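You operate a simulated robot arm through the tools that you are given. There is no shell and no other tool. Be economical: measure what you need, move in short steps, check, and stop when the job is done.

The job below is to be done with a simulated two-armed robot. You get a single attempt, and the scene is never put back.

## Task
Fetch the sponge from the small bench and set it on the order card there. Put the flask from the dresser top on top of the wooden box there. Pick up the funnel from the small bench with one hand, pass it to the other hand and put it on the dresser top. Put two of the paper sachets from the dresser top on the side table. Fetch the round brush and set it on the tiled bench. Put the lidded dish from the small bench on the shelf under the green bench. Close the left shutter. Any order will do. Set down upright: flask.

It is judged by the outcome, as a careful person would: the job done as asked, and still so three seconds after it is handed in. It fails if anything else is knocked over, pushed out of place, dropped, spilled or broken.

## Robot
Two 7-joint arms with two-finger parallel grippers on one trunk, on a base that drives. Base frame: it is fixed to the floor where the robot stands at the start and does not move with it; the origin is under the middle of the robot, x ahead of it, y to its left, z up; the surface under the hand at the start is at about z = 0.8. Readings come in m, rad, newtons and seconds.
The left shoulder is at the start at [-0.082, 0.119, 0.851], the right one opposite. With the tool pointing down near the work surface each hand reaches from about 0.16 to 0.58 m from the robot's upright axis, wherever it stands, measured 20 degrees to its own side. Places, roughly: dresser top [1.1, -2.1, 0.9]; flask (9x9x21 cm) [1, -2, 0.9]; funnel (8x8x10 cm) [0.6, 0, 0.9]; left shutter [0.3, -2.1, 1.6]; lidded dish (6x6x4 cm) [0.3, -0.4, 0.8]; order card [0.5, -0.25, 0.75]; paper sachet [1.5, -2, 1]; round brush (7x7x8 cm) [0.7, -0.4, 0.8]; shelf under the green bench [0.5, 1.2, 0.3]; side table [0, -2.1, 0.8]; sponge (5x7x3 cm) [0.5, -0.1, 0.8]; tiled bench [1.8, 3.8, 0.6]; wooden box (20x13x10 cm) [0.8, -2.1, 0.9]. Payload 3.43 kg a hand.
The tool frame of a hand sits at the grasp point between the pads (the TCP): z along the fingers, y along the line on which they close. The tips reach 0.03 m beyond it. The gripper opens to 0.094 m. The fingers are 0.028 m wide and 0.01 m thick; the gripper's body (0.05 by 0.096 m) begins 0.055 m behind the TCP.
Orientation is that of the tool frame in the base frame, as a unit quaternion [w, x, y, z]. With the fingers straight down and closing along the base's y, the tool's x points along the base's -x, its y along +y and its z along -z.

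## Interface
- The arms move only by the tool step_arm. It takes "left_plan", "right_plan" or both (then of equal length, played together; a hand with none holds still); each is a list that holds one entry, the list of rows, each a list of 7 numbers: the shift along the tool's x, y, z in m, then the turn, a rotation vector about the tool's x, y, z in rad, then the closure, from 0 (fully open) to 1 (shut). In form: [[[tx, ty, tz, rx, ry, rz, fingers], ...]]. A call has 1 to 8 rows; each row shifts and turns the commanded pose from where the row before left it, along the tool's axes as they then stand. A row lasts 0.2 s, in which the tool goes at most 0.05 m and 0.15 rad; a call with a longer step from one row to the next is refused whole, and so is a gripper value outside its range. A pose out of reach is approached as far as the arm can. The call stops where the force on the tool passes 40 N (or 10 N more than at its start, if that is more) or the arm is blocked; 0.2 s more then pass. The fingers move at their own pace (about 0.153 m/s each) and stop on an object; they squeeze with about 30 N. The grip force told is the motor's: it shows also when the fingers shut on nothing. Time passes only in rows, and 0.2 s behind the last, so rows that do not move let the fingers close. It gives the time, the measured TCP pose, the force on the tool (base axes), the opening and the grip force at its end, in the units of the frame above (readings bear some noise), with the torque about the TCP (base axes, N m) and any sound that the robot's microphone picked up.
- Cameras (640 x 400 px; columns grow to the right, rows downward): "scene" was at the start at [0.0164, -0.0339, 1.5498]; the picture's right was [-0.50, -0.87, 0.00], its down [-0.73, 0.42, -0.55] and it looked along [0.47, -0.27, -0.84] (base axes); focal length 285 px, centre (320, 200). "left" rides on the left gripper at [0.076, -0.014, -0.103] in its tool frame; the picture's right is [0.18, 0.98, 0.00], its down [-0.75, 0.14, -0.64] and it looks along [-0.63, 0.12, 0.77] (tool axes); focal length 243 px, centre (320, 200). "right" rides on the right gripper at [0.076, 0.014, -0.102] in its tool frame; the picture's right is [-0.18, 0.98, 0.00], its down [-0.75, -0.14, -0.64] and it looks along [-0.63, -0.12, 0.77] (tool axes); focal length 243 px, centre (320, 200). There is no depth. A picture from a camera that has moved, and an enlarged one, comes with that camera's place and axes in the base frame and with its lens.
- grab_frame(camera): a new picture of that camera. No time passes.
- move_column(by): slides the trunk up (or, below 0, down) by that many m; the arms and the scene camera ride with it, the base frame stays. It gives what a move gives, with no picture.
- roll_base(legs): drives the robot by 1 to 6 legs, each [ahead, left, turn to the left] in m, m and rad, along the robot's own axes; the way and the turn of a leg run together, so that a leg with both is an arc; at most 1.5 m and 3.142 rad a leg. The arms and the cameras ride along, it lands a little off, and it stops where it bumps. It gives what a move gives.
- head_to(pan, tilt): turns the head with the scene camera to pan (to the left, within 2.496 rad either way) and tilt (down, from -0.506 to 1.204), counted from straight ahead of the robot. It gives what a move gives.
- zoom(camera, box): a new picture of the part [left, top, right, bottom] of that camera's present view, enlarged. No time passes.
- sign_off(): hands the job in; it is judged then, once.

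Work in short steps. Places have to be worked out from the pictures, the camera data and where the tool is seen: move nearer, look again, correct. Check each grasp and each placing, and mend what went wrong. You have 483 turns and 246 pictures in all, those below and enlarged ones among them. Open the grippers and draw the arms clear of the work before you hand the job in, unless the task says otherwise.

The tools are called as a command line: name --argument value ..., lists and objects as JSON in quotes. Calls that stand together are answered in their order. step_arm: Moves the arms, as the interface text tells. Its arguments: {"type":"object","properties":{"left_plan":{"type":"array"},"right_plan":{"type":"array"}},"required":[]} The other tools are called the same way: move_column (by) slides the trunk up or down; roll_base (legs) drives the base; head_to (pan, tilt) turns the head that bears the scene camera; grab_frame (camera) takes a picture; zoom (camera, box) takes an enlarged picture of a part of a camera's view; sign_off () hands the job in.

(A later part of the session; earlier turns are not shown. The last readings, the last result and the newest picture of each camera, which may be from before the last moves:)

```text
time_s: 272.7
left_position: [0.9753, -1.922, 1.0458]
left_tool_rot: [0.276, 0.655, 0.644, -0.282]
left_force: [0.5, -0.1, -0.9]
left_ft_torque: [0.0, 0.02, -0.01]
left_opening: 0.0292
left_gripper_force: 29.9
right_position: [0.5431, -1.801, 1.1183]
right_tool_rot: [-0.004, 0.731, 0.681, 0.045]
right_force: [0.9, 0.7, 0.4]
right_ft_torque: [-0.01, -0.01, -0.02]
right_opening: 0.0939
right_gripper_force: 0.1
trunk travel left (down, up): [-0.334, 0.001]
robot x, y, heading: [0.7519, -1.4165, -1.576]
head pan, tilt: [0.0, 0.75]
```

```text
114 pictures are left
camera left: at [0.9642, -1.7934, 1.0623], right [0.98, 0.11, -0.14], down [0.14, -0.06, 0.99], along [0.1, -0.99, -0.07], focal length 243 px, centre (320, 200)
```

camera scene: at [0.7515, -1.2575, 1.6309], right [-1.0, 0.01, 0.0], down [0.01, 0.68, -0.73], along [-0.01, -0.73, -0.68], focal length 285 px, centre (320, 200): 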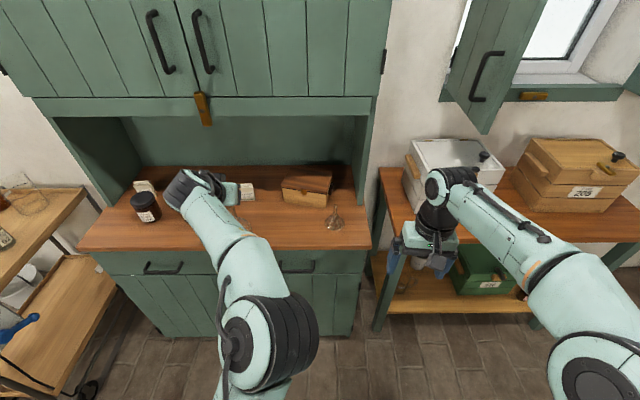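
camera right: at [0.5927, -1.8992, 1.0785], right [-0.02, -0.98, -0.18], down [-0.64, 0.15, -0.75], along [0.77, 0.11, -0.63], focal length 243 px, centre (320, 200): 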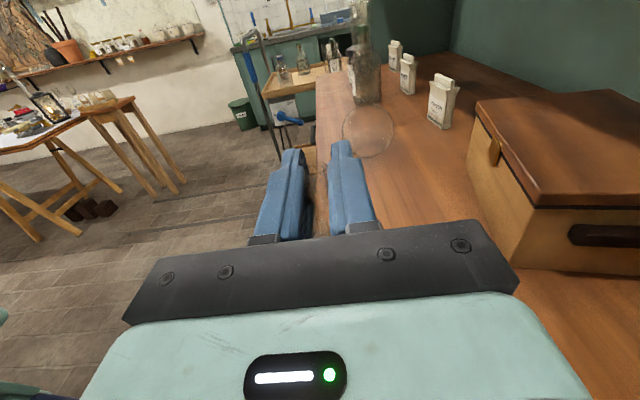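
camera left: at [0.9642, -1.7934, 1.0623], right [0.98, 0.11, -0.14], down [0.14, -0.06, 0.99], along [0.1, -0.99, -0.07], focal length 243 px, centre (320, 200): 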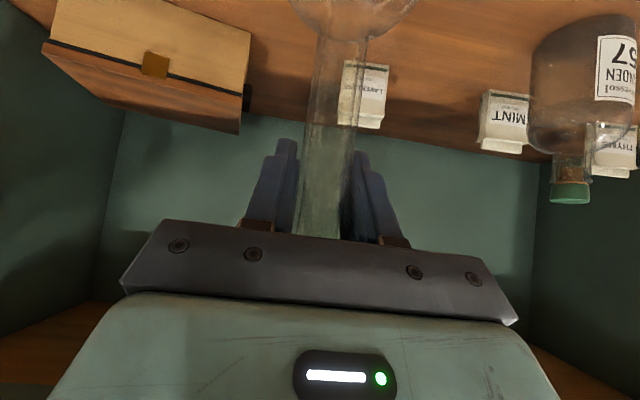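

Tracking well here. I lower gently to touch the counter.

step_arm --left_plan '[[[0.006, 0, 0.006, 0, 0, 0, 1], [0.005, 0, 0.005, 0, 0, 0, 1]]]'

step_arm --left_plan '[[[0.003, 0, 0.003, 0, 0, 0, 1]]]'

step_arm --left_plan '[[[0.002, 0, 0.002, 0, 0, 0, 1]]]'

```text
time_s: 273.3
left_position: [0.9752, -1.9222, 1.0306]
left_tool_rot: [0.276, 0.655, 0.645, -0.28]
left_force: [-0.5, -0.5, -0.8]
left_ft_torque: [0.01, 0.03, 0.02]
left_opening: 0.0289
left_gripper_force: 29.8
right_position: [0.543, -1.7993, 1.1188]
right_tool_rot: [-0.005, 0.73, 0.682, 0.044]
right_force: [-0.3, -0.3, 0.1]
right_ft_torque: [-0.03, -0.03, 0.0]
right_opening: 0.0943
right_gripper_force: 0.0
trunk travel left (down, up): [-0.334, 0.001]
robot x, y, heading: [0.7482, -1.4198, -1.58]
head pan, tilt: [0.0, 0.75]
```

```text
time_s: 273.7
left_position: [0.9752, -1.9216, 1.0262]
left_tool_rot: [0.276, 0.654, 0.646, -0.281]
left_force: [-0.2, 0.8, -0.9]
left_ft_torque: [-0.04, -0.03, 0.01]
left_opening: 0.0289
left_gripper_force: 30.2
right_position: [0.5428, -1.8011, 1.1184]
right_tool_rot: [-0.006, 0.73, 0.681, 0.045]
right_force: [0.1, -0.4, 0.3]
right_ft_torque: [0.0, -0.03, 0.01]
right_opening: 0.0937
right_gripper_force: 0.1
trunk travel left (down, up): [-0.334, 0.001]
robot x, y, heading: [0.7469, -1.4171, -1.576]
head pan, tilt: [0.0, 0.75]
```

```text
time_s: 274.1
left_position: [0.9753, -1.9224, 1.0229]
left_tool_rot: [0.276, 0.654, 0.646, -0.28]
left_force: [0.6, 0.4, -0.6]
left_ft_torque: [0.01, -0.01, 0.03]
left_opening: 0.0289
left_gripper_force: 29.7
right_position: [0.5429, -1.8005, 1.1179]
right_tool_rot: [-0.005, 0.73, 0.681, 0.046]
right_force: [-0.7, 0.3, -0.5]
right_ft_torque: [-0.01, -0.01, -0.02]
right_opening: 0.0942
right_gripper_force: 0.0
trunk travel left (down, up): [-0.334, 0.001]
robot x, y, heading: [0.7468, -1.4198, -1.585]
head pan, tilt: [0.0, 0.75]
```

step_arm --left_plan '[[[0.0015, 0, 0.0014, 0, 0, 0, 1]]]'

step_arm --left_plan '[[[0.0015, 0, 0.0014, 0, 0, 0, 1]]]'

```text
time_s: 274.5
left_position: [0.9748, -1.9222, 1.0217]
left_tool_rot: [0.276, 0.655, 0.645, -0.282]
left_force: [-0.2, 0.6, 3.0]
left_ft_torque: [0.09, 0.01, -0.01]
left_opening: 0.029
left_gripper_force: 29.9
right_position: [0.5424, -1.8001, 1.1192]
right_tool_rot: [-0.005, 0.73, 0.681, 0.045]
right_force: [-0.1, 0.5, 0.6]
right_ft_torque: [0.0, -0.01, -0.01]
right_opening: 0.094
right_gripper_force: 0.1
trunk travel left (down, up): [-0.334, 0.001]
robot x, y, heading: [0.7542, -1.4169, -1.576]
head pan, tilt: [0.0, 0.75]
```

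```text
time_s: 274.9
left_position: [0.9745, -1.9235, 1.0215]
left_tool_rot: [0.278, 0.654, 0.645, -0.283]
left_force: [0.4, 1.8, 16.4]
left_ft_torque: [0.82, -0.02, -0.02]
left_opening: 0.0291
left_gripper_force: 29.8
right_position: [0.5425, -1.8002, 1.1189]
right_tool_rot: [-0.005, 0.731, 0.681, 0.045]
right_force: [0.2, 0.7, 0.1]
right_ft_torque: [0.02, 0.01, 0.02]
right_opening: 0.094
right_gripper_force: 0.1
trunk travel left (down, up): [-0.334, 0.001]
robot x, y, heading: [0.7509, -1.4152, -1.581]
head pan, tilt: [0.0, 0.75]
```

Seated. I relax 1.5 mm, open and retreat along the tool.

step_arm --left_plan '[[[-0.0015, 0, -0.0014, 0, 0, 0, 1], [0, 0, 0, 0, 0, 0, 0.7], [0, 0, 0, 0, 0, 0, 0.3], [0, 0, 0, 0, 0, 0, 0], [0, 0, -0.03, 0, 0, 0, 0], [0, 0, -0.04, 0, 0, 0, 0], [0, 0, -0.04, 0, 0, 0, 0]]]'

grab_frame --camera "left"

grab_frame --camera "scene"

```text
time_s: 276.5
left_position: [0.9743, -1.8419, 1.0959]
left_tool_rot: [0.276, 0.654, 0.645, -0.282]
left_force: [0.6, -0.8, -0.5]
left_ft_torque: [0.0, 0.0, -0.02]
left_opening: 0.094
left_gripper_force: 0.0
right_position: [0.5422, -1.8009, 1.118]
right_tool_rot: [-0.005, 0.731, 0.68, 0.045]
right_force: [0.2, -0.3, 0.0]
right_ft_torque: [-0.02, 0.04, -0.02]
right_opening: 0.094
right_gripper_force: 0.0
trunk travel left (down, up): [-0.334, 0.001]
robot x, y, heading: [0.7499, -1.4154, -1.577]
head pan, tilt: [0.0, 0.75]
```

```text
113 pictures are left
camera left: at [0.9635, -1.713, 1.1117], right [0.98, 0.11, -0.14], down [0.14, -0.06, 0.99], along [0.1, -0.99, -0.07], focal length 243 px, centre (320, 200)
```

left: 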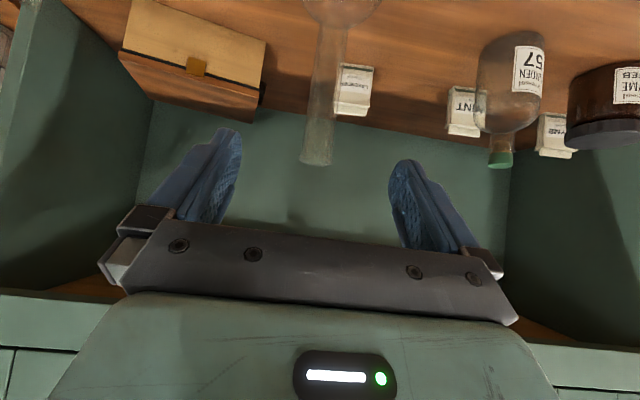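

```text
112 pictures are left
camera scene: at [0.749, -1.4532, 1.6309], right [-1.0, 0.01, 0.0], down [0.01, 0.68, -0.73], along [-0.01, -0.73, -0.68], focal length 285 px, centre (320, 200)
```

scene: 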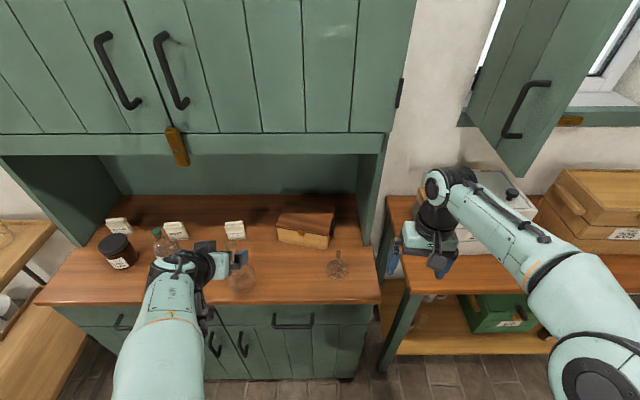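

The flask stands safely at (0.975, -1.923). I back the base 0.12 m, extend the arm a bit and try a flatter tilt.

roll_base --legs '[[-0.16, 0, 0]]'

step_arm --left_plan '[[[0.0, 0, 0.045, 0, 0, 0, 0], [0.0, 0, 0.045, 0, 0, 0, 0], [0, 0, 0.0, 0, -0.12, 0, 0], [0, 0, 0.0, 0, -0.12, 0, 0], [0, 0, 0.0, 0, -0.12, 0, 0], [0, 0, 0.0, 0, -0.12, 0, 0]]]'

grab_frame --camera "scene"

```text
time_s: 277.9
left_position: [0.9782, -1.6844, 1.0974]
left_tool_rot: [0.276, 0.655, 0.644, -0.284]
left_force: [1.0, 0.5, -0.4]
left_ft_torque: [0.0, 0.01, 0.06]
left_opening: 0.094
left_gripper_force: 0.0
right_position: [0.5432, -1.6433, 1.1186]
right_tool_rot: [-0.006, 0.731, 0.681, 0.045]
right_force: [-0.4, 0.2, -0.5]
right_ft_torque: [0.02, 0.01, -0.02]
right_opening: 0.094
right_gripper_force: 0.1
trunk travel left (down, up): [-0.334, 0.001]
robot x, y, heading: [0.7543, -1.2582, -1.576]
head pan, tilt: [0.0, 0.75]
```

```text
time_s: 279.3
left_position: [0.9769, -1.7486, 1.0324]
left_tool_rot: [0.422, 0.569, 0.561, -0.429]
left_force: [0.1, 0.7, -0.2]
left_ft_torque: [0.02, -0.03, 0.0]
left_opening: 0.0939
left_gripper_force: 0.0
right_position: [0.5441, -1.6427, 1.1173]
right_tool_rot: [-0.005, 0.731, 0.681, 0.045]
right_force: [-0.7, 0.3, -0.5]
right_ft_torque: [0.04, -0.01, -0.01]
right_opening: 0.094
right_gripper_force: 0.0
trunk travel left (down, up): [-0.334, 0.001]
robot x, y, heading: [0.7494, -1.2579, -1.573]
head pan, tilt: [0.0, 0.75]
```

```text
111 pictures are left
camera scene: at [0.751, -1.2961, 1.6308], right [-1.0, 0.01, 0.0], down [0.0, 0.68, -0.73], along [0.0, -0.73, -0.68], focal length 285 px, centre (320, 200)
```

scene: 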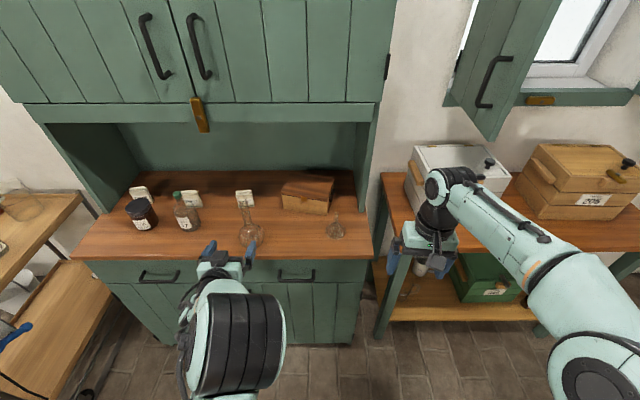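

That works: the hand is now 74° tilted (nearly horizontal). I lower it to z 0.975 and approach with the base.

step_arm --left_plan '[[[0.028, 0, 0.008, 0, 0, 0, 0], [0.027, 0, 0.008, 0, 0, 0, 0]]]'

roll_base --legs '[[0.1, 0, 0]]'

grab_frame --camera "left"

grab_frame --camera "scene"

```text
time_s: 279.9
left_position: [0.9741, -1.7493, 0.9769]
left_tool_rot: [0.421, 0.569, 0.561, -0.429]
left_force: [-0.6, -0.5, 0.7]
left_ft_torque: [0.0, -0.01, 0.0]
left_opening: 0.0939
left_gripper_force: 0.0
right_position: [0.5428, -1.6427, 1.1179]
right_tool_rot: [-0.004, 0.731, 0.681, 0.046]
right_force: [0.5, 0.0, -0.4]
right_ft_torque: [-0.02, 0.0, 0.0]
right_opening: 0.094
right_gripper_force: 0.0
trunk travel left (down, up): [-0.334, 0.001]
robot x, y, heading: [0.7544, -1.2594, -1.573]
head pan, tilt: [0.0, 0.75]
```

```text
time_s: 281.1
left_position: [0.9764, -1.847, 0.9764]
left_tool_rot: [0.422, 0.569, 0.562, -0.429]
left_force: [0.2, 0.3, 0.1]
left_ft_torque: [0.03, -0.01, 0.0]
left_opening: 0.0942
left_gripper_force: 0.1
right_position: [0.5446, -1.7426, 1.1177]
right_tool_rot: [-0.005, 0.731, 0.681, 0.045]
right_force: [0.9, -0.8, -0.6]
right_ft_torque: [0.01, -0.01, 0.02]
right_opening: 0.0941
right_gripper_force: 0.0
trunk travel left (down, up): [-0.334, 0.001]
robot x, y, heading: [0.7521, -1.3625, -1.58]
head pan, tilt: [0.0, 0.75]
```

```text
110 pictures are left
camera left: at [0.964, -1.7266, 0.9314], right [0.98, 0.04, -0.18], down [0.15, 0.41, 0.9], along [0.11, -0.91, 0.39], focal length 243 px, centre (320, 200)
```

left: 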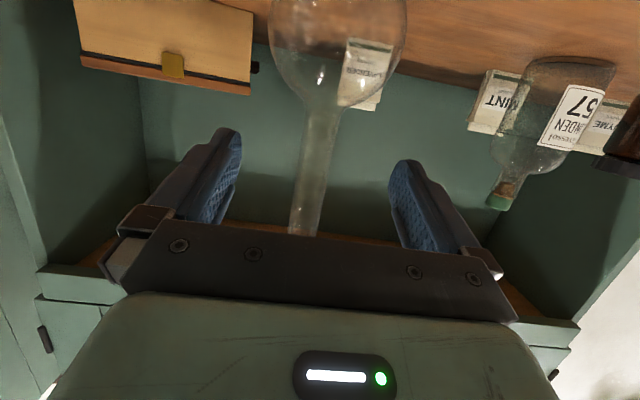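

```text
109 pictures are left
camera scene: at [0.7506, -1.3955, 1.6306], right [-1.0, 0.0, 0.0], down [0.0, 0.68, -0.73], along [0.0, -0.73, -0.68], focal length 285 px, centre (320, 200)
```

scene: 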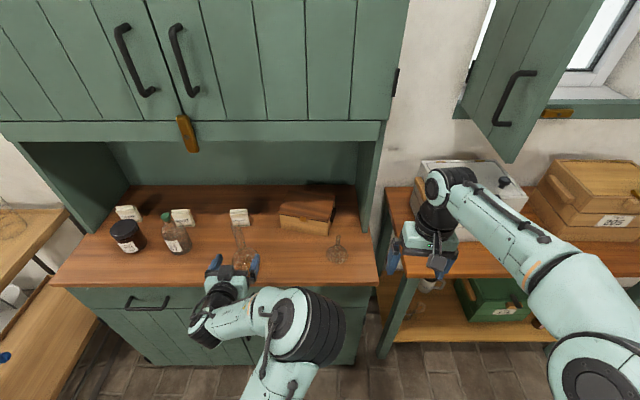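

The neck is aligned. I drive the last 7.5 cm and close.

roll_base --legs '[[0.076, 0, 0]]'

grab_frame --camera "left"

```text
time_s: 282.1
left_position: [0.9758, -1.9216, 0.9747]
left_tool_rot: [0.422, 0.568, 0.562, -0.428]
left_force: [-0.3, 0.2, -0.8]
left_ft_torque: [-0.04, 0.01, 0.03]
left_opening: 0.0941
left_gripper_force: 0.1
right_position: [0.5439, -1.8177, 1.117]
right_tool_rot: [-0.006, 0.73, 0.682, 0.045]
right_force: [0.2, -0.2, 0.1]
right_ft_torque: [0.01, -0.01, -0.03]
right_opening: 0.0938
right_gripper_force: 0.0
trunk travel left (down, up): [-0.334, 0.001]
robot x, y, heading: [0.753, -1.4327, -1.573]
head pan, tilt: [0.0, 0.75]
```

```text
108 pictures are left
camera left: at [0.9636, -1.8012, 0.9313], right [0.98, 0.04, -0.18], down [0.15, 0.41, 0.9], along [0.11, -0.91, 0.39], focal length 243 px, centre (320, 200)
```

left: 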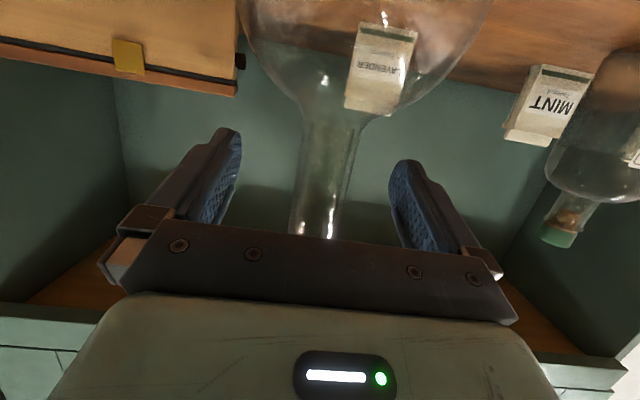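

Good. I close and lift.

step_arm --left_plan '[[[0, 0, 0, 0, 0, 0, 0.4], [0, 0, 0, 0, 0, 0, 0.7], [0, 0, 0, 0, 0, 0, 1], [0, 0, 0, 0, 0, 0, 1]]]'

step_arm --left_plan '[[[-0.02, 0, -0.006, 0, 0, 0, 1], [-0.035, 0, -0.01, 0, 0, 0, 1], [-0.035, 0, -0.01, 0, 0, 0, 1], [-0.028, 0, -0.008, 0, 0, 0, 1]]]'

grab_frame --camera "scene"

grab_frame --camera "left"

```text
time_s: 283.1
left_position: [0.9755, -1.9229, 0.9774]
left_tool_rot: [0.422, 0.569, 0.561, -0.43]
left_force: [-0.2, 0.0, 3.1]
left_ft_torque: [-0.01, -0.01, 0.01]
left_opening: 0.0287
left_gripper_force: 30.5
right_position: [0.5449, -1.8181, 1.1193]
right_tool_rot: [-0.005, 0.729, 0.683, 0.045]
right_force: [0.2, 1.0, -0.4]
right_ft_torque: [0.02, -0.01, 0.0]
right_opening: 0.0943
right_gripper_force: 0.0
trunk travel left (down, up): [-0.334, 0.001]
robot x, y, heading: [0.7518, -1.4354, -1.575]
head pan, tilt: [0.0, 0.75]
```

```text
time_s: 284.1
left_position: [0.9758, -1.9235, 1.0984]
left_tool_rot: [0.421, 0.568, 0.562, -0.429]
left_force: [0.6, 0.1, -1.9]
left_ft_torque: [-0.02, -0.02, 0.02]
left_opening: 0.0288
left_gripper_force: 30.3
right_position: [0.5441, -1.8177, 1.1189]
right_tool_rot: [-0.005, 0.73, 0.682, 0.045]
right_force: [0.6, 0.1, -0.4]
right_ft_torque: [0.05, -0.02, 0.05]
right_opening: 0.094
right_gripper_force: 0.0
trunk travel left (down, up): [-0.334, 0.001]
robot x, y, heading: [0.7509, -1.4328, -1.575]
head pan, tilt: [0.0, 0.75]
```

```text
107 pictures are left
camera scene: at [0.7508, -1.4702, 1.6309], right [-1.0, 0.0, 0.0], down [0.0, 0.68, -0.73], along [0.0, -0.73, -0.68], focal length 285 px, centre (320, 200)
```

scene: 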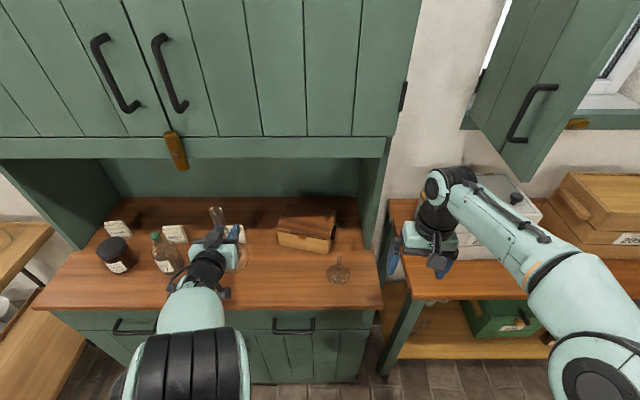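

```text
106 pictures are left
camera left: at [0.9641, -1.8029, 1.0541], right [0.98, 0.04, -0.18], down [0.15, 0.41, 0.9], along [0.11, -0.91, 0.39], focal length 243 px, centre (320, 200)
```

left: 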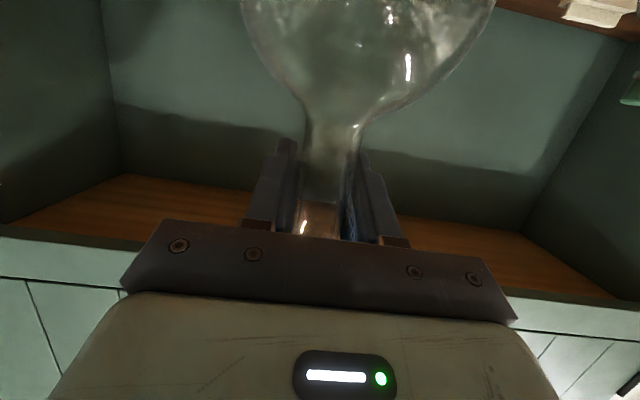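

Lifted. I zoom on the box to get its lid centre precisely.

zoom --camera "scene" --box '[240, 190, 380, 290]'

```text
4.00 times, centred on (310, 240) of scene
camera zoom: at [0.7508, -1.4702, 1.6309], right [-1.0, 0.0, 0.0], down [0.0, 0.68, -0.73], along [0.0, -0.73, -0.68], focal length 1140 px, centre (360, 40)
```

zoom: 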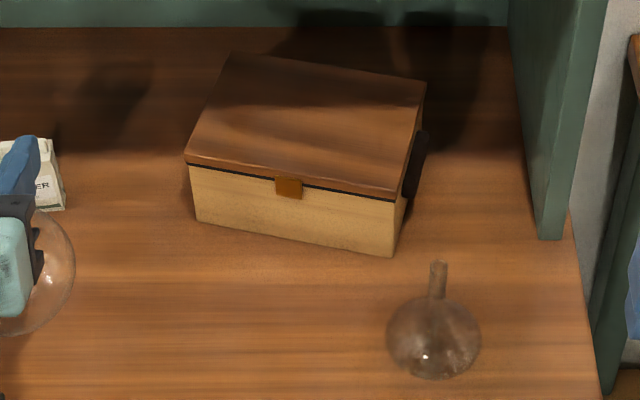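

The lid centre is at (0.793, -2.11). Before strafing I tuck the right hand back so it stays clear of the white box on the side table.

step_arm --right_plan '[[[0.04, 0, 0, 0, 0, 0, 0], [0.04, 0.01, 0, 0, 0, 0, 0], [0.04, 0.01, 0, 0, 0, 0, 0], [0.03, 0.01, 0, 0, 0, 0, 0]]]'

roll_base --legs '[[0, -0.181, 0]]'

grab_frame --camera "scene"

```text
time_s: 285.1
left_position: [0.9759, -1.9234, 1.0996]
left_tool_rot: [0.422, 0.568, 0.561, -0.429]
left_force: [0.1, -0.2, -0.1]
left_ft_torque: [0.02, -0.02, 0.0]
left_opening: 0.0288
left_gripper_force: 30.2
right_position: [0.5845, -1.6704, 1.132]
right_tool_rot: [-0.005, 0.729, 0.683, 0.046]
right_force: [0.4, 1.4, 0.6]
right_ft_torque: [-0.01, 0.0, 0.01]
right_opening: 0.0943
right_gripper_force: 0.0
trunk travel left (down, up): [-0.334, 0.001]
robot x, y, heading: [0.7527, -1.4325, -1.574]
head pan, tilt: [0.0, 0.75]
```

```text
time_s: 287.4
left_position: [0.796, -1.9229, 1.0992]
left_tool_rot: [0.422, 0.568, 0.562, -0.429]
left_force: [-0.5, -0.7, -0.6]
left_ft_torque: [-0.02, 0.01, 0.02]
left_opening: 0.0287
left_gripper_force: 29.9
right_position: [0.4028, -1.6719, 1.1314]
right_tool_rot: [-0.006, 0.729, 0.683, 0.045]
right_force: [-0.3, -0.4, -1.0]
right_ft_torque: [0.0, 0.01, -0.03]
right_opening: 0.0939
right_gripper_force: 0.0
trunk travel left (down, up): [-0.334, 0.001]
robot x, y, heading: [0.5696, -1.4359, -1.57]
head pan, tilt: [0.0, 0.75]
```

```text
104 pictures are left
camera scene: at [0.5696, -1.4702, 1.6309], right [-1.0, 0.0, 0.0], down [0.0, 0.68, -0.73], along [0.0, -0.73, -0.68], focal length 285 px, centre (320, 200)
```

scene: 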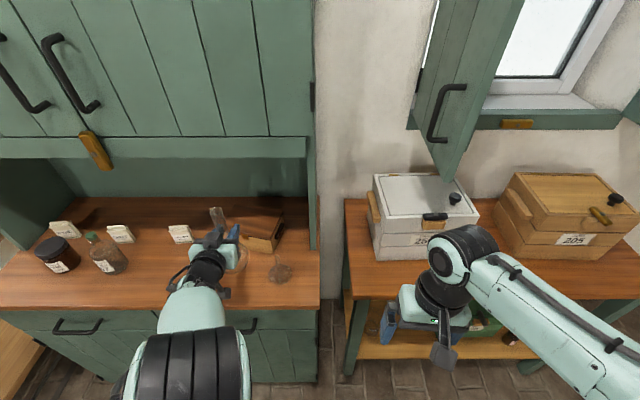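

Clear. I drive forward so the flask comes over the box.

roll_base --legs '[[0.12, 0, 0]]'

grab_frame --camera "left"

roll_base --legs '[[0.07, 0, 0]]'

grab_frame --camera "left"

zoom --camera "scene" --box '[150, 180, 350, 320]'

```text
time_s: 288.6
left_position: [0.7948, -2.0416, 1.0991]
left_tool_rot: [0.422, 0.568, 0.562, -0.428]
left_force: [0.9, -0.3, -1.2]
left_ft_torque: [-0.03, 0.01, 0.01]
left_opening: 0.0286
left_gripper_force: 30.0
right_position: [0.4028, -1.7899, 1.1316]
right_tool_rot: [-0.005, 0.73, 0.681, 0.045]
right_force: [0.0, -0.2, 0.0]
right_ft_torque: [-0.02, 0.03, -0.03]
right_opening: 0.094
right_gripper_force: 0.1
trunk travel left (down, up): [-0.334, 0.001]
robot x, y, heading: [0.5663, -1.5528, -1.571]
head pan, tilt: [0.0, 0.75]
```

```text
103 pictures are left
camera left: at [0.7824, -1.9215, 1.0535], right [0.98, 0.04, -0.18], down [0.15, 0.41, 0.9], along [0.11, -0.91, 0.39], focal length 243 px, centre (320, 200)
```

left: 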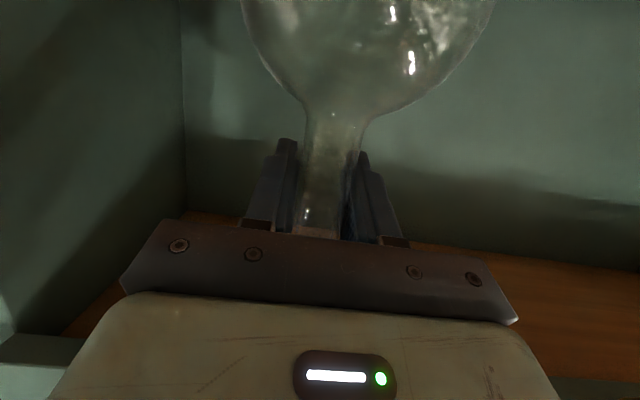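

```text
time_s: 289.6
left_position: [0.7892, -2.0807, 1.0983]
left_tool_rot: [0.421, 0.57, 0.56, -0.43]
left_force: [-0.1, 0.0, -0.3]
left_ft_torque: [-0.02, 0.01, 0.0]
left_opening: 0.0286
left_gripper_force: 30.4
right_position: [0.3983, -1.8268, 1.1312]
right_tool_rot: [-0.006, 0.732, 0.68, 0.046]
right_force: [0.6, -0.4, -0.3]
right_ft_torque: [0.03, 0.01, 0.0]
right_opening: 0.0939
right_gripper_force: 0.0
trunk travel left (down, up): [-0.334, 0.001]
robot x, y, heading: [0.5692, -1.5843, -1.58]
head pan, tilt: [0.0, 0.75]
```

```text
102 pictures are left
camera left: at [0.7771, -1.9607, 1.0541], right [0.98, 0.03, -0.18], down [0.15, 0.41, 0.9], along [0.1, -0.91, 0.39], focal length 243 px, centre (320, 200)
```

left: 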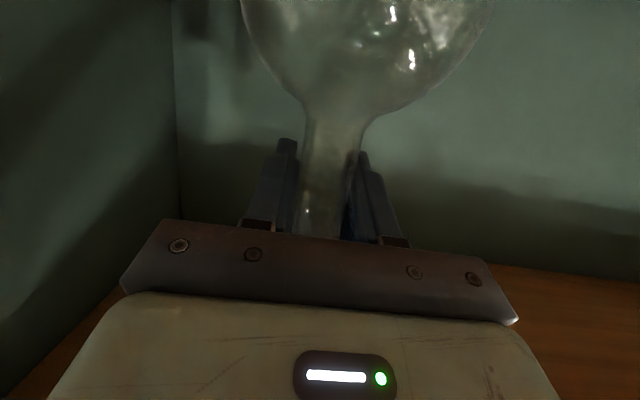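

```text
2.86 times, centred on (250, 250) of scene
camera zoom: at [0.5653, -1.6273, 1.6311], right [-1.0, 0.01, 0.0], down [0.01, 0.68, -0.73], along [-0.01, -0.73, -0.68], focal length 814 px, centre (520, 57)
```

zoom: 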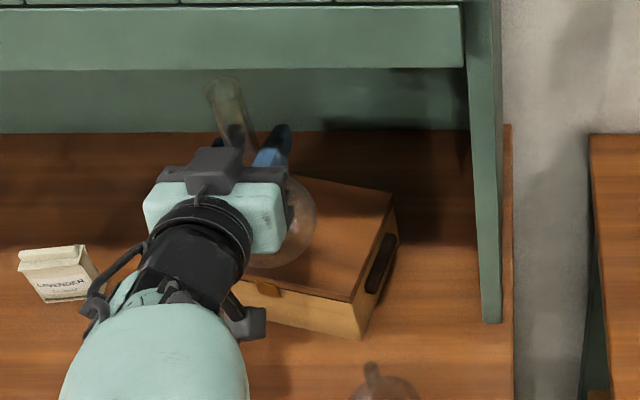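

The flask is at y -2.081 and needs about 3 cm more. I extend the arm forward and then lower slowly.

step_arm --left_plan '[[[-0.004, 0, 0.0135, 0, 0, 0, 1], [-0.004, 0.001, 0.0135, 0, 0, 0, 1], [0.01, 0, 0.003, 0, 0, 0, 1]]]'

zoom --camera "scene" --box '[150, 180, 350, 320]'

```text
time_s: 290.4
left_position: [0.7887, -2.1074, 1.0876]
left_tool_rot: [0.42, 0.57, 0.561, -0.429]
left_force: [-0.1, 0.1, -0.9]
left_ft_torque: [-0.02, 0.04, 0.0]
left_opening: 0.0287
left_gripper_force: 30.1
right_position: [0.3978, -1.8254, 1.1307]
right_tool_rot: [-0.005, 0.732, 0.68, 0.046]
right_force: [-0.7, -0.7, 0.8]
right_ft_torque: [0.04, -0.02, 0.02]
right_opening: 0.0939
right_gripper_force: 0.2
trunk travel left (down, up): [-0.334, 0.001]
robot x, y, heading: [0.5664, -1.5838, -1.585]
head pan, tilt: [0.0, 0.75]
```

```text
2.86 times, centred on (250, 250) of scene
camera zoom: at [0.5662, -1.6249, 1.6308], right [-1.0, 0.01, 0.0], down [0.01, 0.68, -0.73], along [-0.01, -0.73, -0.68], focal length 814 px, centre (520, 57)
```

zoom: 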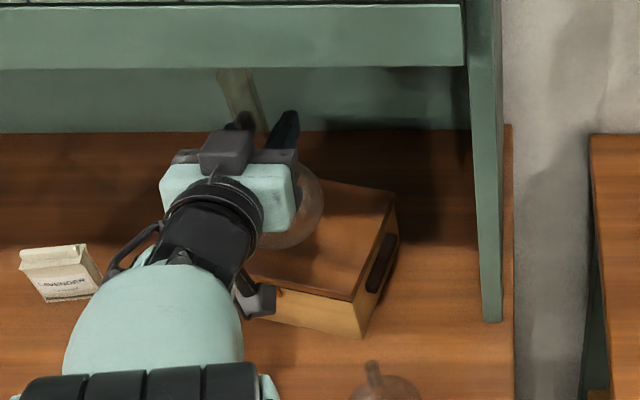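

I lower gently toward contact, expected near z 1.076.

step_arm --left_plan '[[[0.004, 0, 0.001, 0, 0, 0, 1]]]'

step_arm --left_plan '[[[0.003, 0, 0.001, 0, 0, 0, 1]]]'

step_arm --left_plan '[[[0.002, 0, 0.0006, 0, 0, 0, 1]]]'

step_arm --left_plan '[[[0.002, 0, 0.0006, 0, 0, 0, 1]]]'

```text
time_s: 290.8
left_position: [0.7898, -2.1075, 1.0844]
left_tool_rot: [0.421, 0.569, 0.559, -0.431]
left_force: [0.7, 0.7, -1.2]
left_ft_torque: [0.0, -0.01, -0.02]
left_opening: 0.0287
left_gripper_force: 29.7
right_position: [0.398, -1.8257, 1.1322]
right_tool_rot: [-0.005, 0.732, 0.68, 0.045]
right_force: [-0.5, -0.1, -0.4]
right_ft_torque: [-0.01, -0.01, 0.01]
right_opening: 0.094
right_gripper_force: 0.0
trunk travel left (down, up): [-0.334, 0.001]
robot x, y, heading: [0.5646, -1.5841, -1.58]
head pan, tilt: [0.0, 0.75]
```

```text
time_s: 291.2
left_position: [0.7897, -2.1078, 1.081]
left_tool_rot: [0.422, 0.569, 0.561, -0.429]
left_force: [-0.2, -0.5, -1.9]
left_ft_torque: [-0.03, 0.03, 0.01]
left_opening: 0.0287
left_gripper_force: 29.9
right_position: [0.3986, -1.8253, 1.1313]
right_tool_rot: [-0.005, 0.732, 0.68, 0.045]
right_force: [0.7, -0.6, 0.6]
right_ft_torque: [0.0, 0.01, 0.01]
right_opening: 0.0939
right_gripper_force: 0.1
trunk travel left (down, up): [-0.334, 0.001]
robot x, y, heading: [0.5677, -1.5871, -1.584]
head pan, tilt: [0.0, 0.75]
```

```text
time_s: 291.6
left_position: [0.7899, -2.1066, 1.0785]
left_tool_rot: [0.42, 0.57, 0.56, -0.43]
left_force: [-0.6, 0.6, -1.6]
left_ft_torque: [-0.02, 0.0, 0.01]
left_opening: 0.0286
left_gripper_force: 29.9
right_position: [0.3986, -1.8247, 1.1317]
right_tool_rot: [-0.005, 0.732, 0.68, 0.045]
right_force: [-0.4, 0.1, -0.7]
right_ft_torque: [-0.02, -0.01, -0.03]
right_opening: 0.0942
right_gripper_force: 0.1
trunk travel left (down, up): [-0.334, 0.001]
robot x, y, heading: [0.5682, -1.586, -1.581]
head pan, tilt: [0.0, 0.75]
```

```text
time_s: 292.0
left_position: [0.7894, -2.1074, 1.076]
left_tool_rot: [0.421, 0.569, 0.56, -0.43]
left_force: [-0.5, 0.0, -0.5]
left_ft_torque: [0.0, 0.01, 0.0]
left_opening: 0.0289
left_gripper_force: 30.0
right_position: [0.3991, -1.8244, 1.1319]
right_tool_rot: [-0.006, 0.731, 0.681, 0.045]
right_force: [0.8, -0.3, -0.3]
right_ft_torque: [0.01, -0.02, -0.02]
right_opening: 0.0939
right_gripper_force: 0.0
trunk travel left (down, up): [-0.334, 0.001]
robot x, y, heading: [0.5665, -1.5869, -1.579]
head pan, tilt: [0.0, 0.75]
```

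step_arm --left_plan '[[[0.002, 0, 0.0006, 0, 0, 0, 1]]]'

step_arm --left_plan '[[[0.002, 0, 0.0006, 0, 0, 0, 1]]]'

```text
time_s: 292.4
left_position: [0.7899, -2.1078, 1.0737]
left_tool_rot: [0.421, 0.569, 0.561, -0.43]
left_force: [-0.1, 0.2, -0.8]
left_ft_torque: [-0.04, 0.02, -0.02]
left_opening: 0.0288
left_gripper_force: 29.8
right_position: [0.398, -1.8247, 1.1321]
right_tool_rot: [-0.005, 0.732, 0.68, 0.045]
right_force: [1.6, 0.5, 0.2]
right_ft_torque: [0.01, -0.01, -0.01]
right_opening: 0.0939
right_gripper_force: 0.0
trunk travel left (down, up): [-0.334, 0.001]
robot x, y, heading: [0.5662, -1.5842, -1.58]
head pan, tilt: [0.0, 0.75]
```

```text
time_s: 292.8
left_position: [0.7893, -2.1075, 1.0729]
left_tool_rot: [0.422, 0.569, 0.561, -0.43]
left_force: [-0.2, 0.3, -0.9]
left_ft_torque: [0.0, -0.01, 0.0]
left_opening: 0.0289
left_gripper_force: 30.0
right_position: [0.3987, -1.8249, 1.1325]
right_tool_rot: [-0.004, 0.732, 0.68, 0.045]
right_force: [0.0, 0.1, -0.4]
right_ft_torque: [0.01, 0.01, 0.01]
right_opening: 0.0938
right_gripper_force: 0.1
trunk travel left (down, up): [-0.334, 0.001]
robot x, y, heading: [0.5648, -1.5885, -1.579]
head pan, tilt: [0.0, 0.75]
```

step_arm --left_plan '[[[0.002, 0, 0.0006, 0, 0, 0, 1]]]'

step_arm --left_plan '[[[0.002, 0, 0.0006, 0, 0, 0, 1]]]'

zoom --camera "scene" --box '[200, 190, 300, 290]'

```text
time_s: 293.2
left_position: [0.7902, -2.1081, 1.0712]
left_tool_rot: [0.421, 0.569, 0.56, -0.431]
left_force: [-0.3, 0.2, -0.6]
left_ft_torque: [-0.02, -0.01, -0.02]
left_opening: 0.0289
left_gripper_force: 29.8
right_position: [0.3985, -1.8235, 1.1323]
right_tool_rot: [-0.006, 0.731, 0.68, 0.046]
right_force: [0.3, -0.1, 0.0]
right_ft_torque: [0.0, -0.01, 0.03]
right_opening: 0.0939
right_gripper_force: 0.1
trunk travel left (down, up): [-0.334, 0.001]
robot x, y, heading: [0.567, -1.5881, -1.581]
head pan, tilt: [0.0, 0.75]
```

```text
time_s: 293.6
left_position: [0.7888, -2.1069, 1.0697]
left_tool_rot: [0.42, 0.57, 0.561, -0.429]
left_force: [0.5, -0.6, -0.7]
left_ft_torque: [-0.03, 0.03, -0.05]
left_opening: 0.0286
left_gripper_force: 29.5
right_position: [0.3986, -1.8255, 1.1318]
right_tool_rot: [-0.006, 0.732, 0.68, 0.045]
right_force: [1.2, 0.0, 0.2]
right_ft_torque: [0.0, -0.05, 0.02]
right_opening: 0.0939
right_gripper_force: 0.0
trunk travel left (down, up): [-0.334, 0.001]
robot x, y, heading: [0.568, -1.5863, -1.578]
head pan, tilt: [0.0, 0.75]
```

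```text
4.00 times, centred on (250, 240) of scene
camera zoom: at [0.5662, -1.6248, 1.6309], right [-1.0, 0.01, 0.0], down [0.01, 0.68, -0.73], along [-0.01, -0.73, -0.68], focal length 1140 px, centre (600, 40)
```

zoom: 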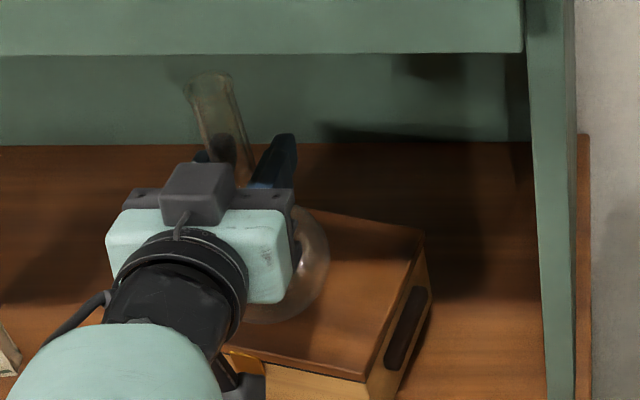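

Still no contact, so I continue in small steps.

step_arm --left_plan '[[[0.0025, 0, 0.0007, 0, 0, 0, 1]]]'

step_arm --left_plan '[[[0.0025, 0, 0.0007, 0, 0, 0, 1]]]'

step_arm --left_plan '[[[0.0025, 0, 0.0007, 0, 0, 0, 1]]]'

```text
time_s: 294.0
left_position: [0.7887, -2.1074, 1.0668]
left_tool_rot: [0.421, 0.57, 0.56, -0.43]
left_force: [0.5, 1.9, 4.3]
left_ft_torque: [0.18, -0.03, -0.02]
left_opening: 0.0286
left_gripper_force: 30.7
right_position: [0.3977, -1.8248, 1.1317]
right_tool_rot: [-0.005, 0.732, 0.68, 0.045]
right_force: [0.5, 0.2, -0.6]
right_ft_torque: [0.0, 0.0, -0.04]
right_opening: 0.0938
right_gripper_force: 0.0
trunk travel left (down, up): [-0.334, 0.001]
robot x, y, heading: [0.5674, -1.5887, -1.58]
head pan, tilt: [0.0, 0.75]
```

```text
time_s: 294.4
left_position: [0.7895, -2.107, 1.066]
left_tool_rot: [0.423, 0.568, 0.558, -0.433]
left_force: [0.4, 3.2, 17.3]
left_ft_torque: [0.78, -0.09, -0.02]
left_opening: 0.0287
left_gripper_force: 29.8
right_position: [0.3981, -1.8231, 1.1316]
right_tool_rot: [-0.005, 0.732, 0.679, 0.044]
right_force: [-1.3, 0.2, 0.1]
right_ft_torque: [-0.02, -0.03, 0.01]
right_opening: 0.0941
right_gripper_force: 0.0
trunk travel left (down, up): [-0.334, 0.001]
robot x, y, heading: [0.5624, -1.5866, -1.579]
head pan, tilt: [0.0, 0.75]
```

```text
time_s: 294.8
left_position: [0.7891, -2.1079, 1.063]
left_tool_rot: [0.422, 0.568, 0.559, -0.432]
left_force: [1.5, -1.7, 22.3]
left_ft_torque: [0.21, -0.06, -0.08]
left_opening: 0.0294
left_gripper_force: 29.9
right_position: [0.398, -1.824, 1.1318]
right_tool_rot: [-0.005, 0.731, 0.681, 0.044]
right_force: [-0.6, -1.4, 1.0]
right_ft_torque: [0.02, 0.01, 0.01]
right_opening: 0.094
right_gripper_force: 0.0
trunk travel left (down, up): [-0.334, 0.001]
robot x, y, heading: [0.5638, -1.5927, -1.578]
head pan, tilt: [0.0, 0.75]
```

Seated on the lid. I relax 4 mm, open gently and pull straight back.

step_arm --left_plan '[[[-0.004, 0, -0.001, 0, 0, 0, 1], [0, 0, 0, 0, 0, 0, 0.8], [0, 0, 0, 0, 0, 0, 0.5], [0, 0, 0, 0, 0, 0, 0.2], [0, 0, 0, 0, 0, 0, 0], [0, 0, 0, 0, 0, 0, 0]]]'

zoom --camera "left" --box '[160, 0, 480, 240]'

```text
time_s: 296.2
left_position: [0.7901, -2.1073, 1.0644]
left_tool_rot: [0.421, 0.57, 0.56, -0.43]
left_force: [0.5, 0.9, 0.3]
left_ft_torque: [0.03, 0.01, -0.02]
left_opening: 0.0943
left_gripper_force: 0.0
right_position: [0.3984, -1.8252, 1.1324]
right_tool_rot: [-0.005, 0.732, 0.68, 0.046]
right_force: [-0.6, -0.7, -1.3]
right_ft_torque: [-0.02, 0.02, 0.01]
right_opening: 0.0942
right_gripper_force: 0.1
trunk travel left (down, up): [-0.334, 0.001]
robot x, y, heading: [0.5643, -1.5881, -1.577]
head pan, tilt: [0.0, 0.75]
```

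```text
1.67 times, centred on (320, 120) of left
camera zoom: at [0.7784, -1.9873, 1.0202], right [0.98, 0.03, -0.18], down [0.15, 0.41, 0.9], along [0.1, -0.91, 0.39], focal length 404 px, centre (320, 333)
```

zoom: 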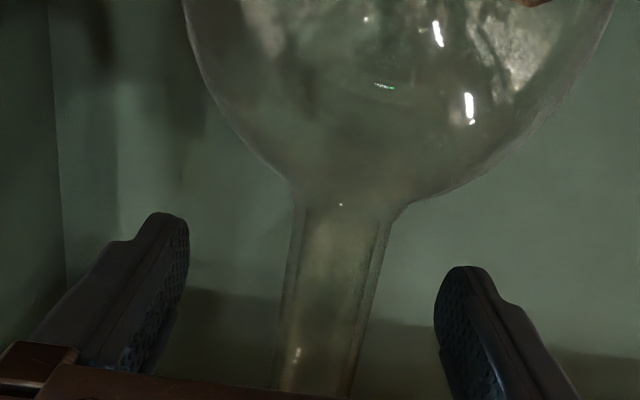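

It stands freely. I back straight out.

roll_base --legs '[[-0.3, 0, 0]]'

grab_frame --camera "scene"

grab_frame --camera "left"

```text
time_s: 297.4
left_position: [0.7894, -2.1078, 1.0644]
left_tool_rot: [0.421, 0.57, 0.56, -0.43]
left_force: [0.2, 0.3, 0.1]
left_ft_torque: [0.01, -0.01, -0.04]
left_opening: 0.094
left_gripper_force: 0.1
right_position: [0.3995, -1.8248, 1.1314]
right_tool_rot: [-0.005, 0.732, 0.68, 0.045]
right_force: [0.4, -0.1, 0.4]
right_ft_torque: [0.0, 0.0, 0.01]
right_opening: 0.094
right_gripper_force: 0.0
trunk travel left (down, up): [-0.334, 0.001]
robot x, y, heading: [0.5675, -1.5883, -1.589]
head pan, tilt: [0.0, 0.75]
stopped in leg 1: the robot was blocked; the commanded pose is now the measured one
```

```text
97 pictures are left
camera scene: at [0.5665, -1.6245, 1.6309], right [-1.0, 0.01, 0.0], down [0.01, 0.68, -0.73], along [-0.01, -0.73, -0.68], focal length 285 px, centre (320, 200)
```

scene: 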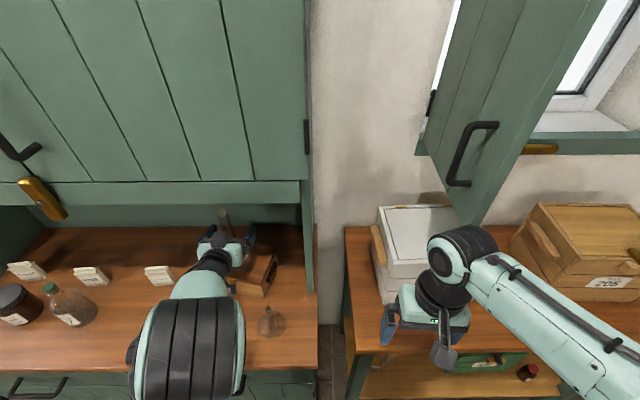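

```text
96 pictures are left
camera left: at [0.7785, -1.9875, 1.0203], right [0.98, 0.03, -0.18], down [0.15, 0.41, 0.9], along [0.1, -0.91, 0.39], focal length 243 px, centre (320, 200)
```

left: 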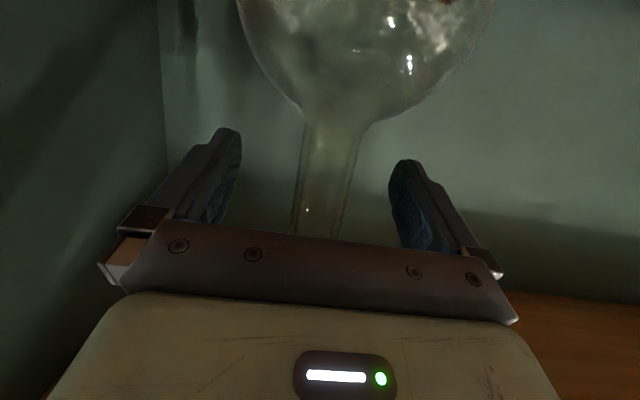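

The backward drive was reported blocked. The base front is probably pressed against the dresser, so I try a short backward step.

roll_base --legs '[[-0.03, 0, 0]]'

```text
time_s: 298.2
left_position: [0.7894, -2.1081, 1.0637]
left_tool_rot: [0.421, 0.57, 0.56, -0.43]
left_force: [0.0, 0.4, -0.3]
left_ft_torque: [0.02, -0.04, -0.02]
left_opening: 0.094
left_gripper_force: 0.1
right_position: [0.3987, -1.8235, 1.1319]
right_tool_rot: [-0.006, 0.732, 0.68, 0.046]
right_force: [-0.2, 1.1, 0.5]
right_ft_torque: [0.0, 0.0, 0.01]
right_opening: 0.0942
right_gripper_force: 0.1
trunk travel left (down, up): [-0.334, 0.001]
robot x, y, heading: [0.5662, -1.588, -1.586]
head pan, tilt: [0.0, 0.75]
```

No motion. I look down at the base to see what holds it.

head_to --pan 0.0 --tilt 1.2

grab_frame --camera "scene"

```text
time_s: 299.1
left_position: [0.7901, -2.1068, 1.0654]
left_tool_rot: [0.42, 0.57, 0.56, -0.43]
left_force: [-0.1, -0.5, -0.5]
left_ft_torque: [0.02, 0.01, 0.0]
left_opening: 0.0936
left_gripper_force: 0.0
right_position: [0.3987, -1.8245, 1.1319]
right_tool_rot: [-0.005, 0.732, 0.68, 0.045]
right_force: [-0.7, -0.3, -0.2]
right_ft_torque: [-0.01, -0.03, -0.02]
right_opening: 0.0939
right_gripper_force: 0.0
trunk travel left (down, up): [-0.334, 0.001]
robot x, y, heading: [0.5656, -1.585, -1.585]
head pan, tilt: [0.0, 1.201]
```

```text
95 pictures are left
camera scene: at [0.5669, -1.5974, 1.5992], right [-1.0, 0.01, 0.0], down [0.01, 0.93, -0.36], along [0.0, -0.36, -0.93], focal length 285 px, centre (320, 200)
```

scene: 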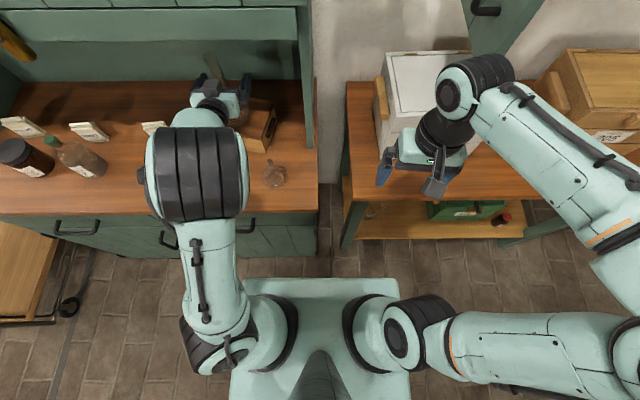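

Before troubleshooting the base, I withdraw the left hand from the flask with the arm alone.

step_arm --left_plan '[[[0.005, 0, -0.02, 0, 0, 0, 0], [0.011, 0, -0.038, 0, 0, 0, 0], [0.011, 0, -0.038, 0, 0, 0, 0], [0.011, 0, -0.038, 0, 0, 0, 0]]]'

grab_frame --camera "scene"

```text
time_s: 300.1
left_position: [0.7975, -1.9955, 1.069]
left_tool_rot: [0.421, 0.569, 0.561, -0.43]
left_force: [0.3, 0.2, -0.6]
left_ft_torque: [0.02, 0.02, 0.02]
left_opening: 0.0942
left_gripper_force: 0.0
left hand out of reach, approached as far as the arm can: row 4
right_position: [0.3994, -1.8252, 1.1318]
right_tool_rot: [-0.005, 0.732, 0.68, 0.045]
right_force: [0.4, 0.6, 0.0]
right_ft_torque: [0.04, 0.0, 0.02]
right_opening: 0.0939
right_gripper_force: 0.1
trunk travel left (down, up): [-0.334, 0.001]
robot x, y, heading: [0.5691, -1.5888, -1.583]
head pan, tilt: [0.0, 1.201]
```

```text
94 pictures are left
camera scene: at [0.5669, -1.5976, 1.5991], right [-1.0, 0.01, 0.0], down [0.01, 0.93, -0.36], along [0.0, -0.36, -0.93], focal length 285 px, centre (320, 200)
```

scene: 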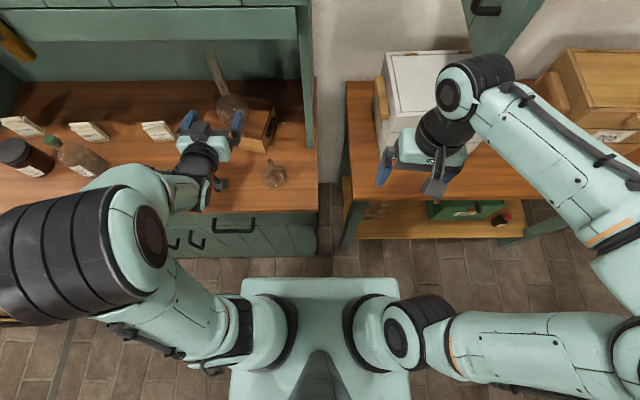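

The hand is clear of the flask. I try backing the base again.

roll_base --legs '[[-0.2, 0, 0]]'

```text
time_s: 301.3
left_position: [0.7975, -1.9967, 1.0673]
left_tool_rot: [0.42, 0.569, 0.56, -0.43]
left_force: [0.1, 0.2, -0.5]
left_ft_torque: [0.03, 0.03, 0.03]
left_opening: 0.094
left_gripper_force: 0.1
right_position: [0.3974, -1.8239, 1.1304]
right_tool_rot: [-0.007, 0.733, 0.679, 0.045]
right_force: [-0.3, -1.1, 0.2]
right_ft_torque: [-0.06, -0.01, 0.01]
right_opening: 0.0942
right_gripper_force: 0.1
trunk travel left (down, up): [-0.334, 0.001]
robot x, y, heading: [0.5674, -1.5887, -1.58]
head pan, tilt: [0.0, 1.201]
stopped in leg 1: the robot was blocked; the commanded pose is now the measured one
```

Still blocked. I look to the robot's right and behind for an obstacle.

head_to --pan -1.2 --tilt 1.1

grab_frame --camera "scene"

head_to --pan 2.3 --tilt 0.9

grab_frame --camera "scene"

```text
time_s: 302.7
left_position: [0.7976, -1.9964, 1.0692]
left_tool_rot: [0.42, 0.57, 0.56, -0.43]
left_force: [0.4, 1.0, 0.9]
left_ft_torque: [-0.02, -0.02, 0.03]
left_opening: 0.0943
left_gripper_force: 0.1
right_position: [0.3975, -1.8243, 1.1311]
right_tool_rot: [-0.005, 0.732, 0.679, 0.046]
right_force: [0.7, -0.7, -0.1]
right_ft_torque: [0.01, -0.01, 0.01]
right_opening: 0.094
right_gripper_force: 0.1
trunk travel left (down, up): [-0.334, 0.001]
robot x, y, heading: [0.5653, -1.5846, -1.584]
head pan, tilt: [-1.201, 1.1]
```

```text
93 pictures are left
camera scene: at [0.5086, -1.5635, 1.6051], right [-0.35, 0.94, 0.0], down [0.83, 0.31, -0.45], along [-0.43, -0.16, -0.89], focal length 285 px, centre (320, 200)
```

scene: 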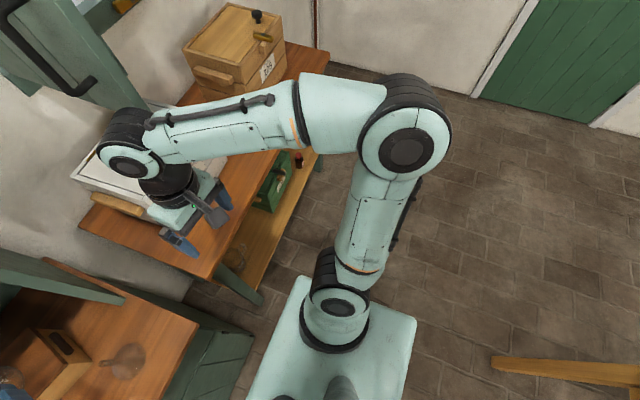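

```text
time_s: 305.6
left_position: [0.7976, -1.9956, 1.069]
left_tool_rot: [0.42, 0.57, 0.56, -0.43]
left_force: [-0.3, -0.3, -0.4]
left_ft_torque: [-0.01, 0.01, 0.03]
left_opening: 0.0938
left_gripper_force: 0.0
right_position: [0.3981, -1.8242, 1.1321]
right_tool_rot: [-0.005, 0.732, 0.679, 0.045]
right_force: [1.0, -0.3, 0.4]
right_ft_torque: [-0.03, -0.01, 0.0]
right_opening: 0.0938
right_gripper_force: 0.0
trunk travel left (down, up): [-0.334, 0.001]
robot x, y, heading: [0.565, -1.5841, -1.58]
head pan, tilt: [2.3, 0.901]
```

```text
92 pictures are left
camera scene: at [0.6246, -1.4917, 1.619], right [0.66, -0.75, 0.0], down [-0.59, -0.51, -0.62], along [0.47, 0.41, -0.78], focal length 285 px, centre (320, 200)
```

scene: 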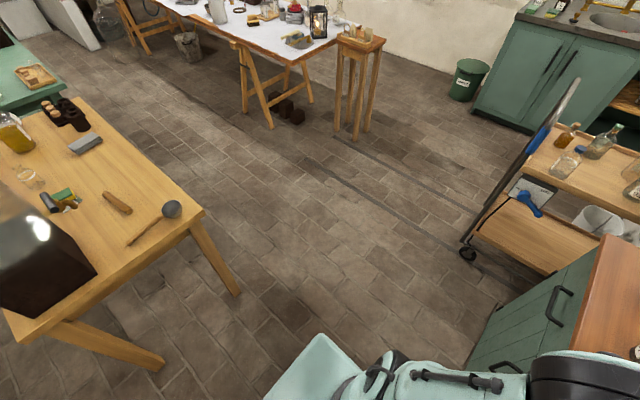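

Nothing is behind. The right base foot may be caught at the dresser's corner gap. I try a small strafe right, then back.

roll_base --legs '[[0, -0.03, 0], [-0.1, 0, 0]]'

```text
time_s: 307.3
left_position: [0.7979, -1.9958, 1.0688]
left_tool_rot: [0.421, 0.567, 0.563, -0.428]
left_force: [0.3, 0.2, -0.8]
left_ft_torque: [0.0, -0.03, 0.01]
left_opening: 0.0937
left_gripper_force: 0.1
right_position: [0.3977, -1.8257, 1.1311]
right_tool_rot: [-0.006, 0.729, 0.683, 0.045]
right_force: [-0.1, 0.1, 1.0]
right_ft_torque: [-0.01, -0.03, -0.01]
right_opening: 0.094
right_gripper_force: 0.1
trunk travel left (down, up): [-0.334, 0.001]
robot x, y, heading: [0.5642, -1.5943, -1.578]
head pan, tilt: [2.3, 0.901]
stopped in leg 2: the robot was blocked; the commanded pose is now the measured one
```

Still held. I try a small left turn, which draws the left hand away from the flask.

roll_base --legs '[[0, 0, 0.1]]'

```text
time_s: 308.2
left_position: [0.81, -1.9761, 1.0698]
left_tool_rot: [0.441, 0.542, 0.588, -0.409]
left_force: [-0.1, -0.9, -0.6]
left_ft_torque: [0.04, 0.0, 0.02]
left_opening: 0.0941
left_gripper_force: 0.1
right_position: [0.3955, -1.8419, 1.1322]
right_tool_rot: [-0.007, 0.698, 0.714, 0.045]
right_force: [-0.5, -0.3, 0.4]
right_ft_torque: [0.01, -0.02, -0.03]
right_opening: 0.094
right_gripper_force: 0.0
trunk travel left (down, up): [-0.334, 0.001]
robot x, y, heading: [0.5398, -1.5911, -1.489]
head pan, tilt: [2.3, 0.901]
```

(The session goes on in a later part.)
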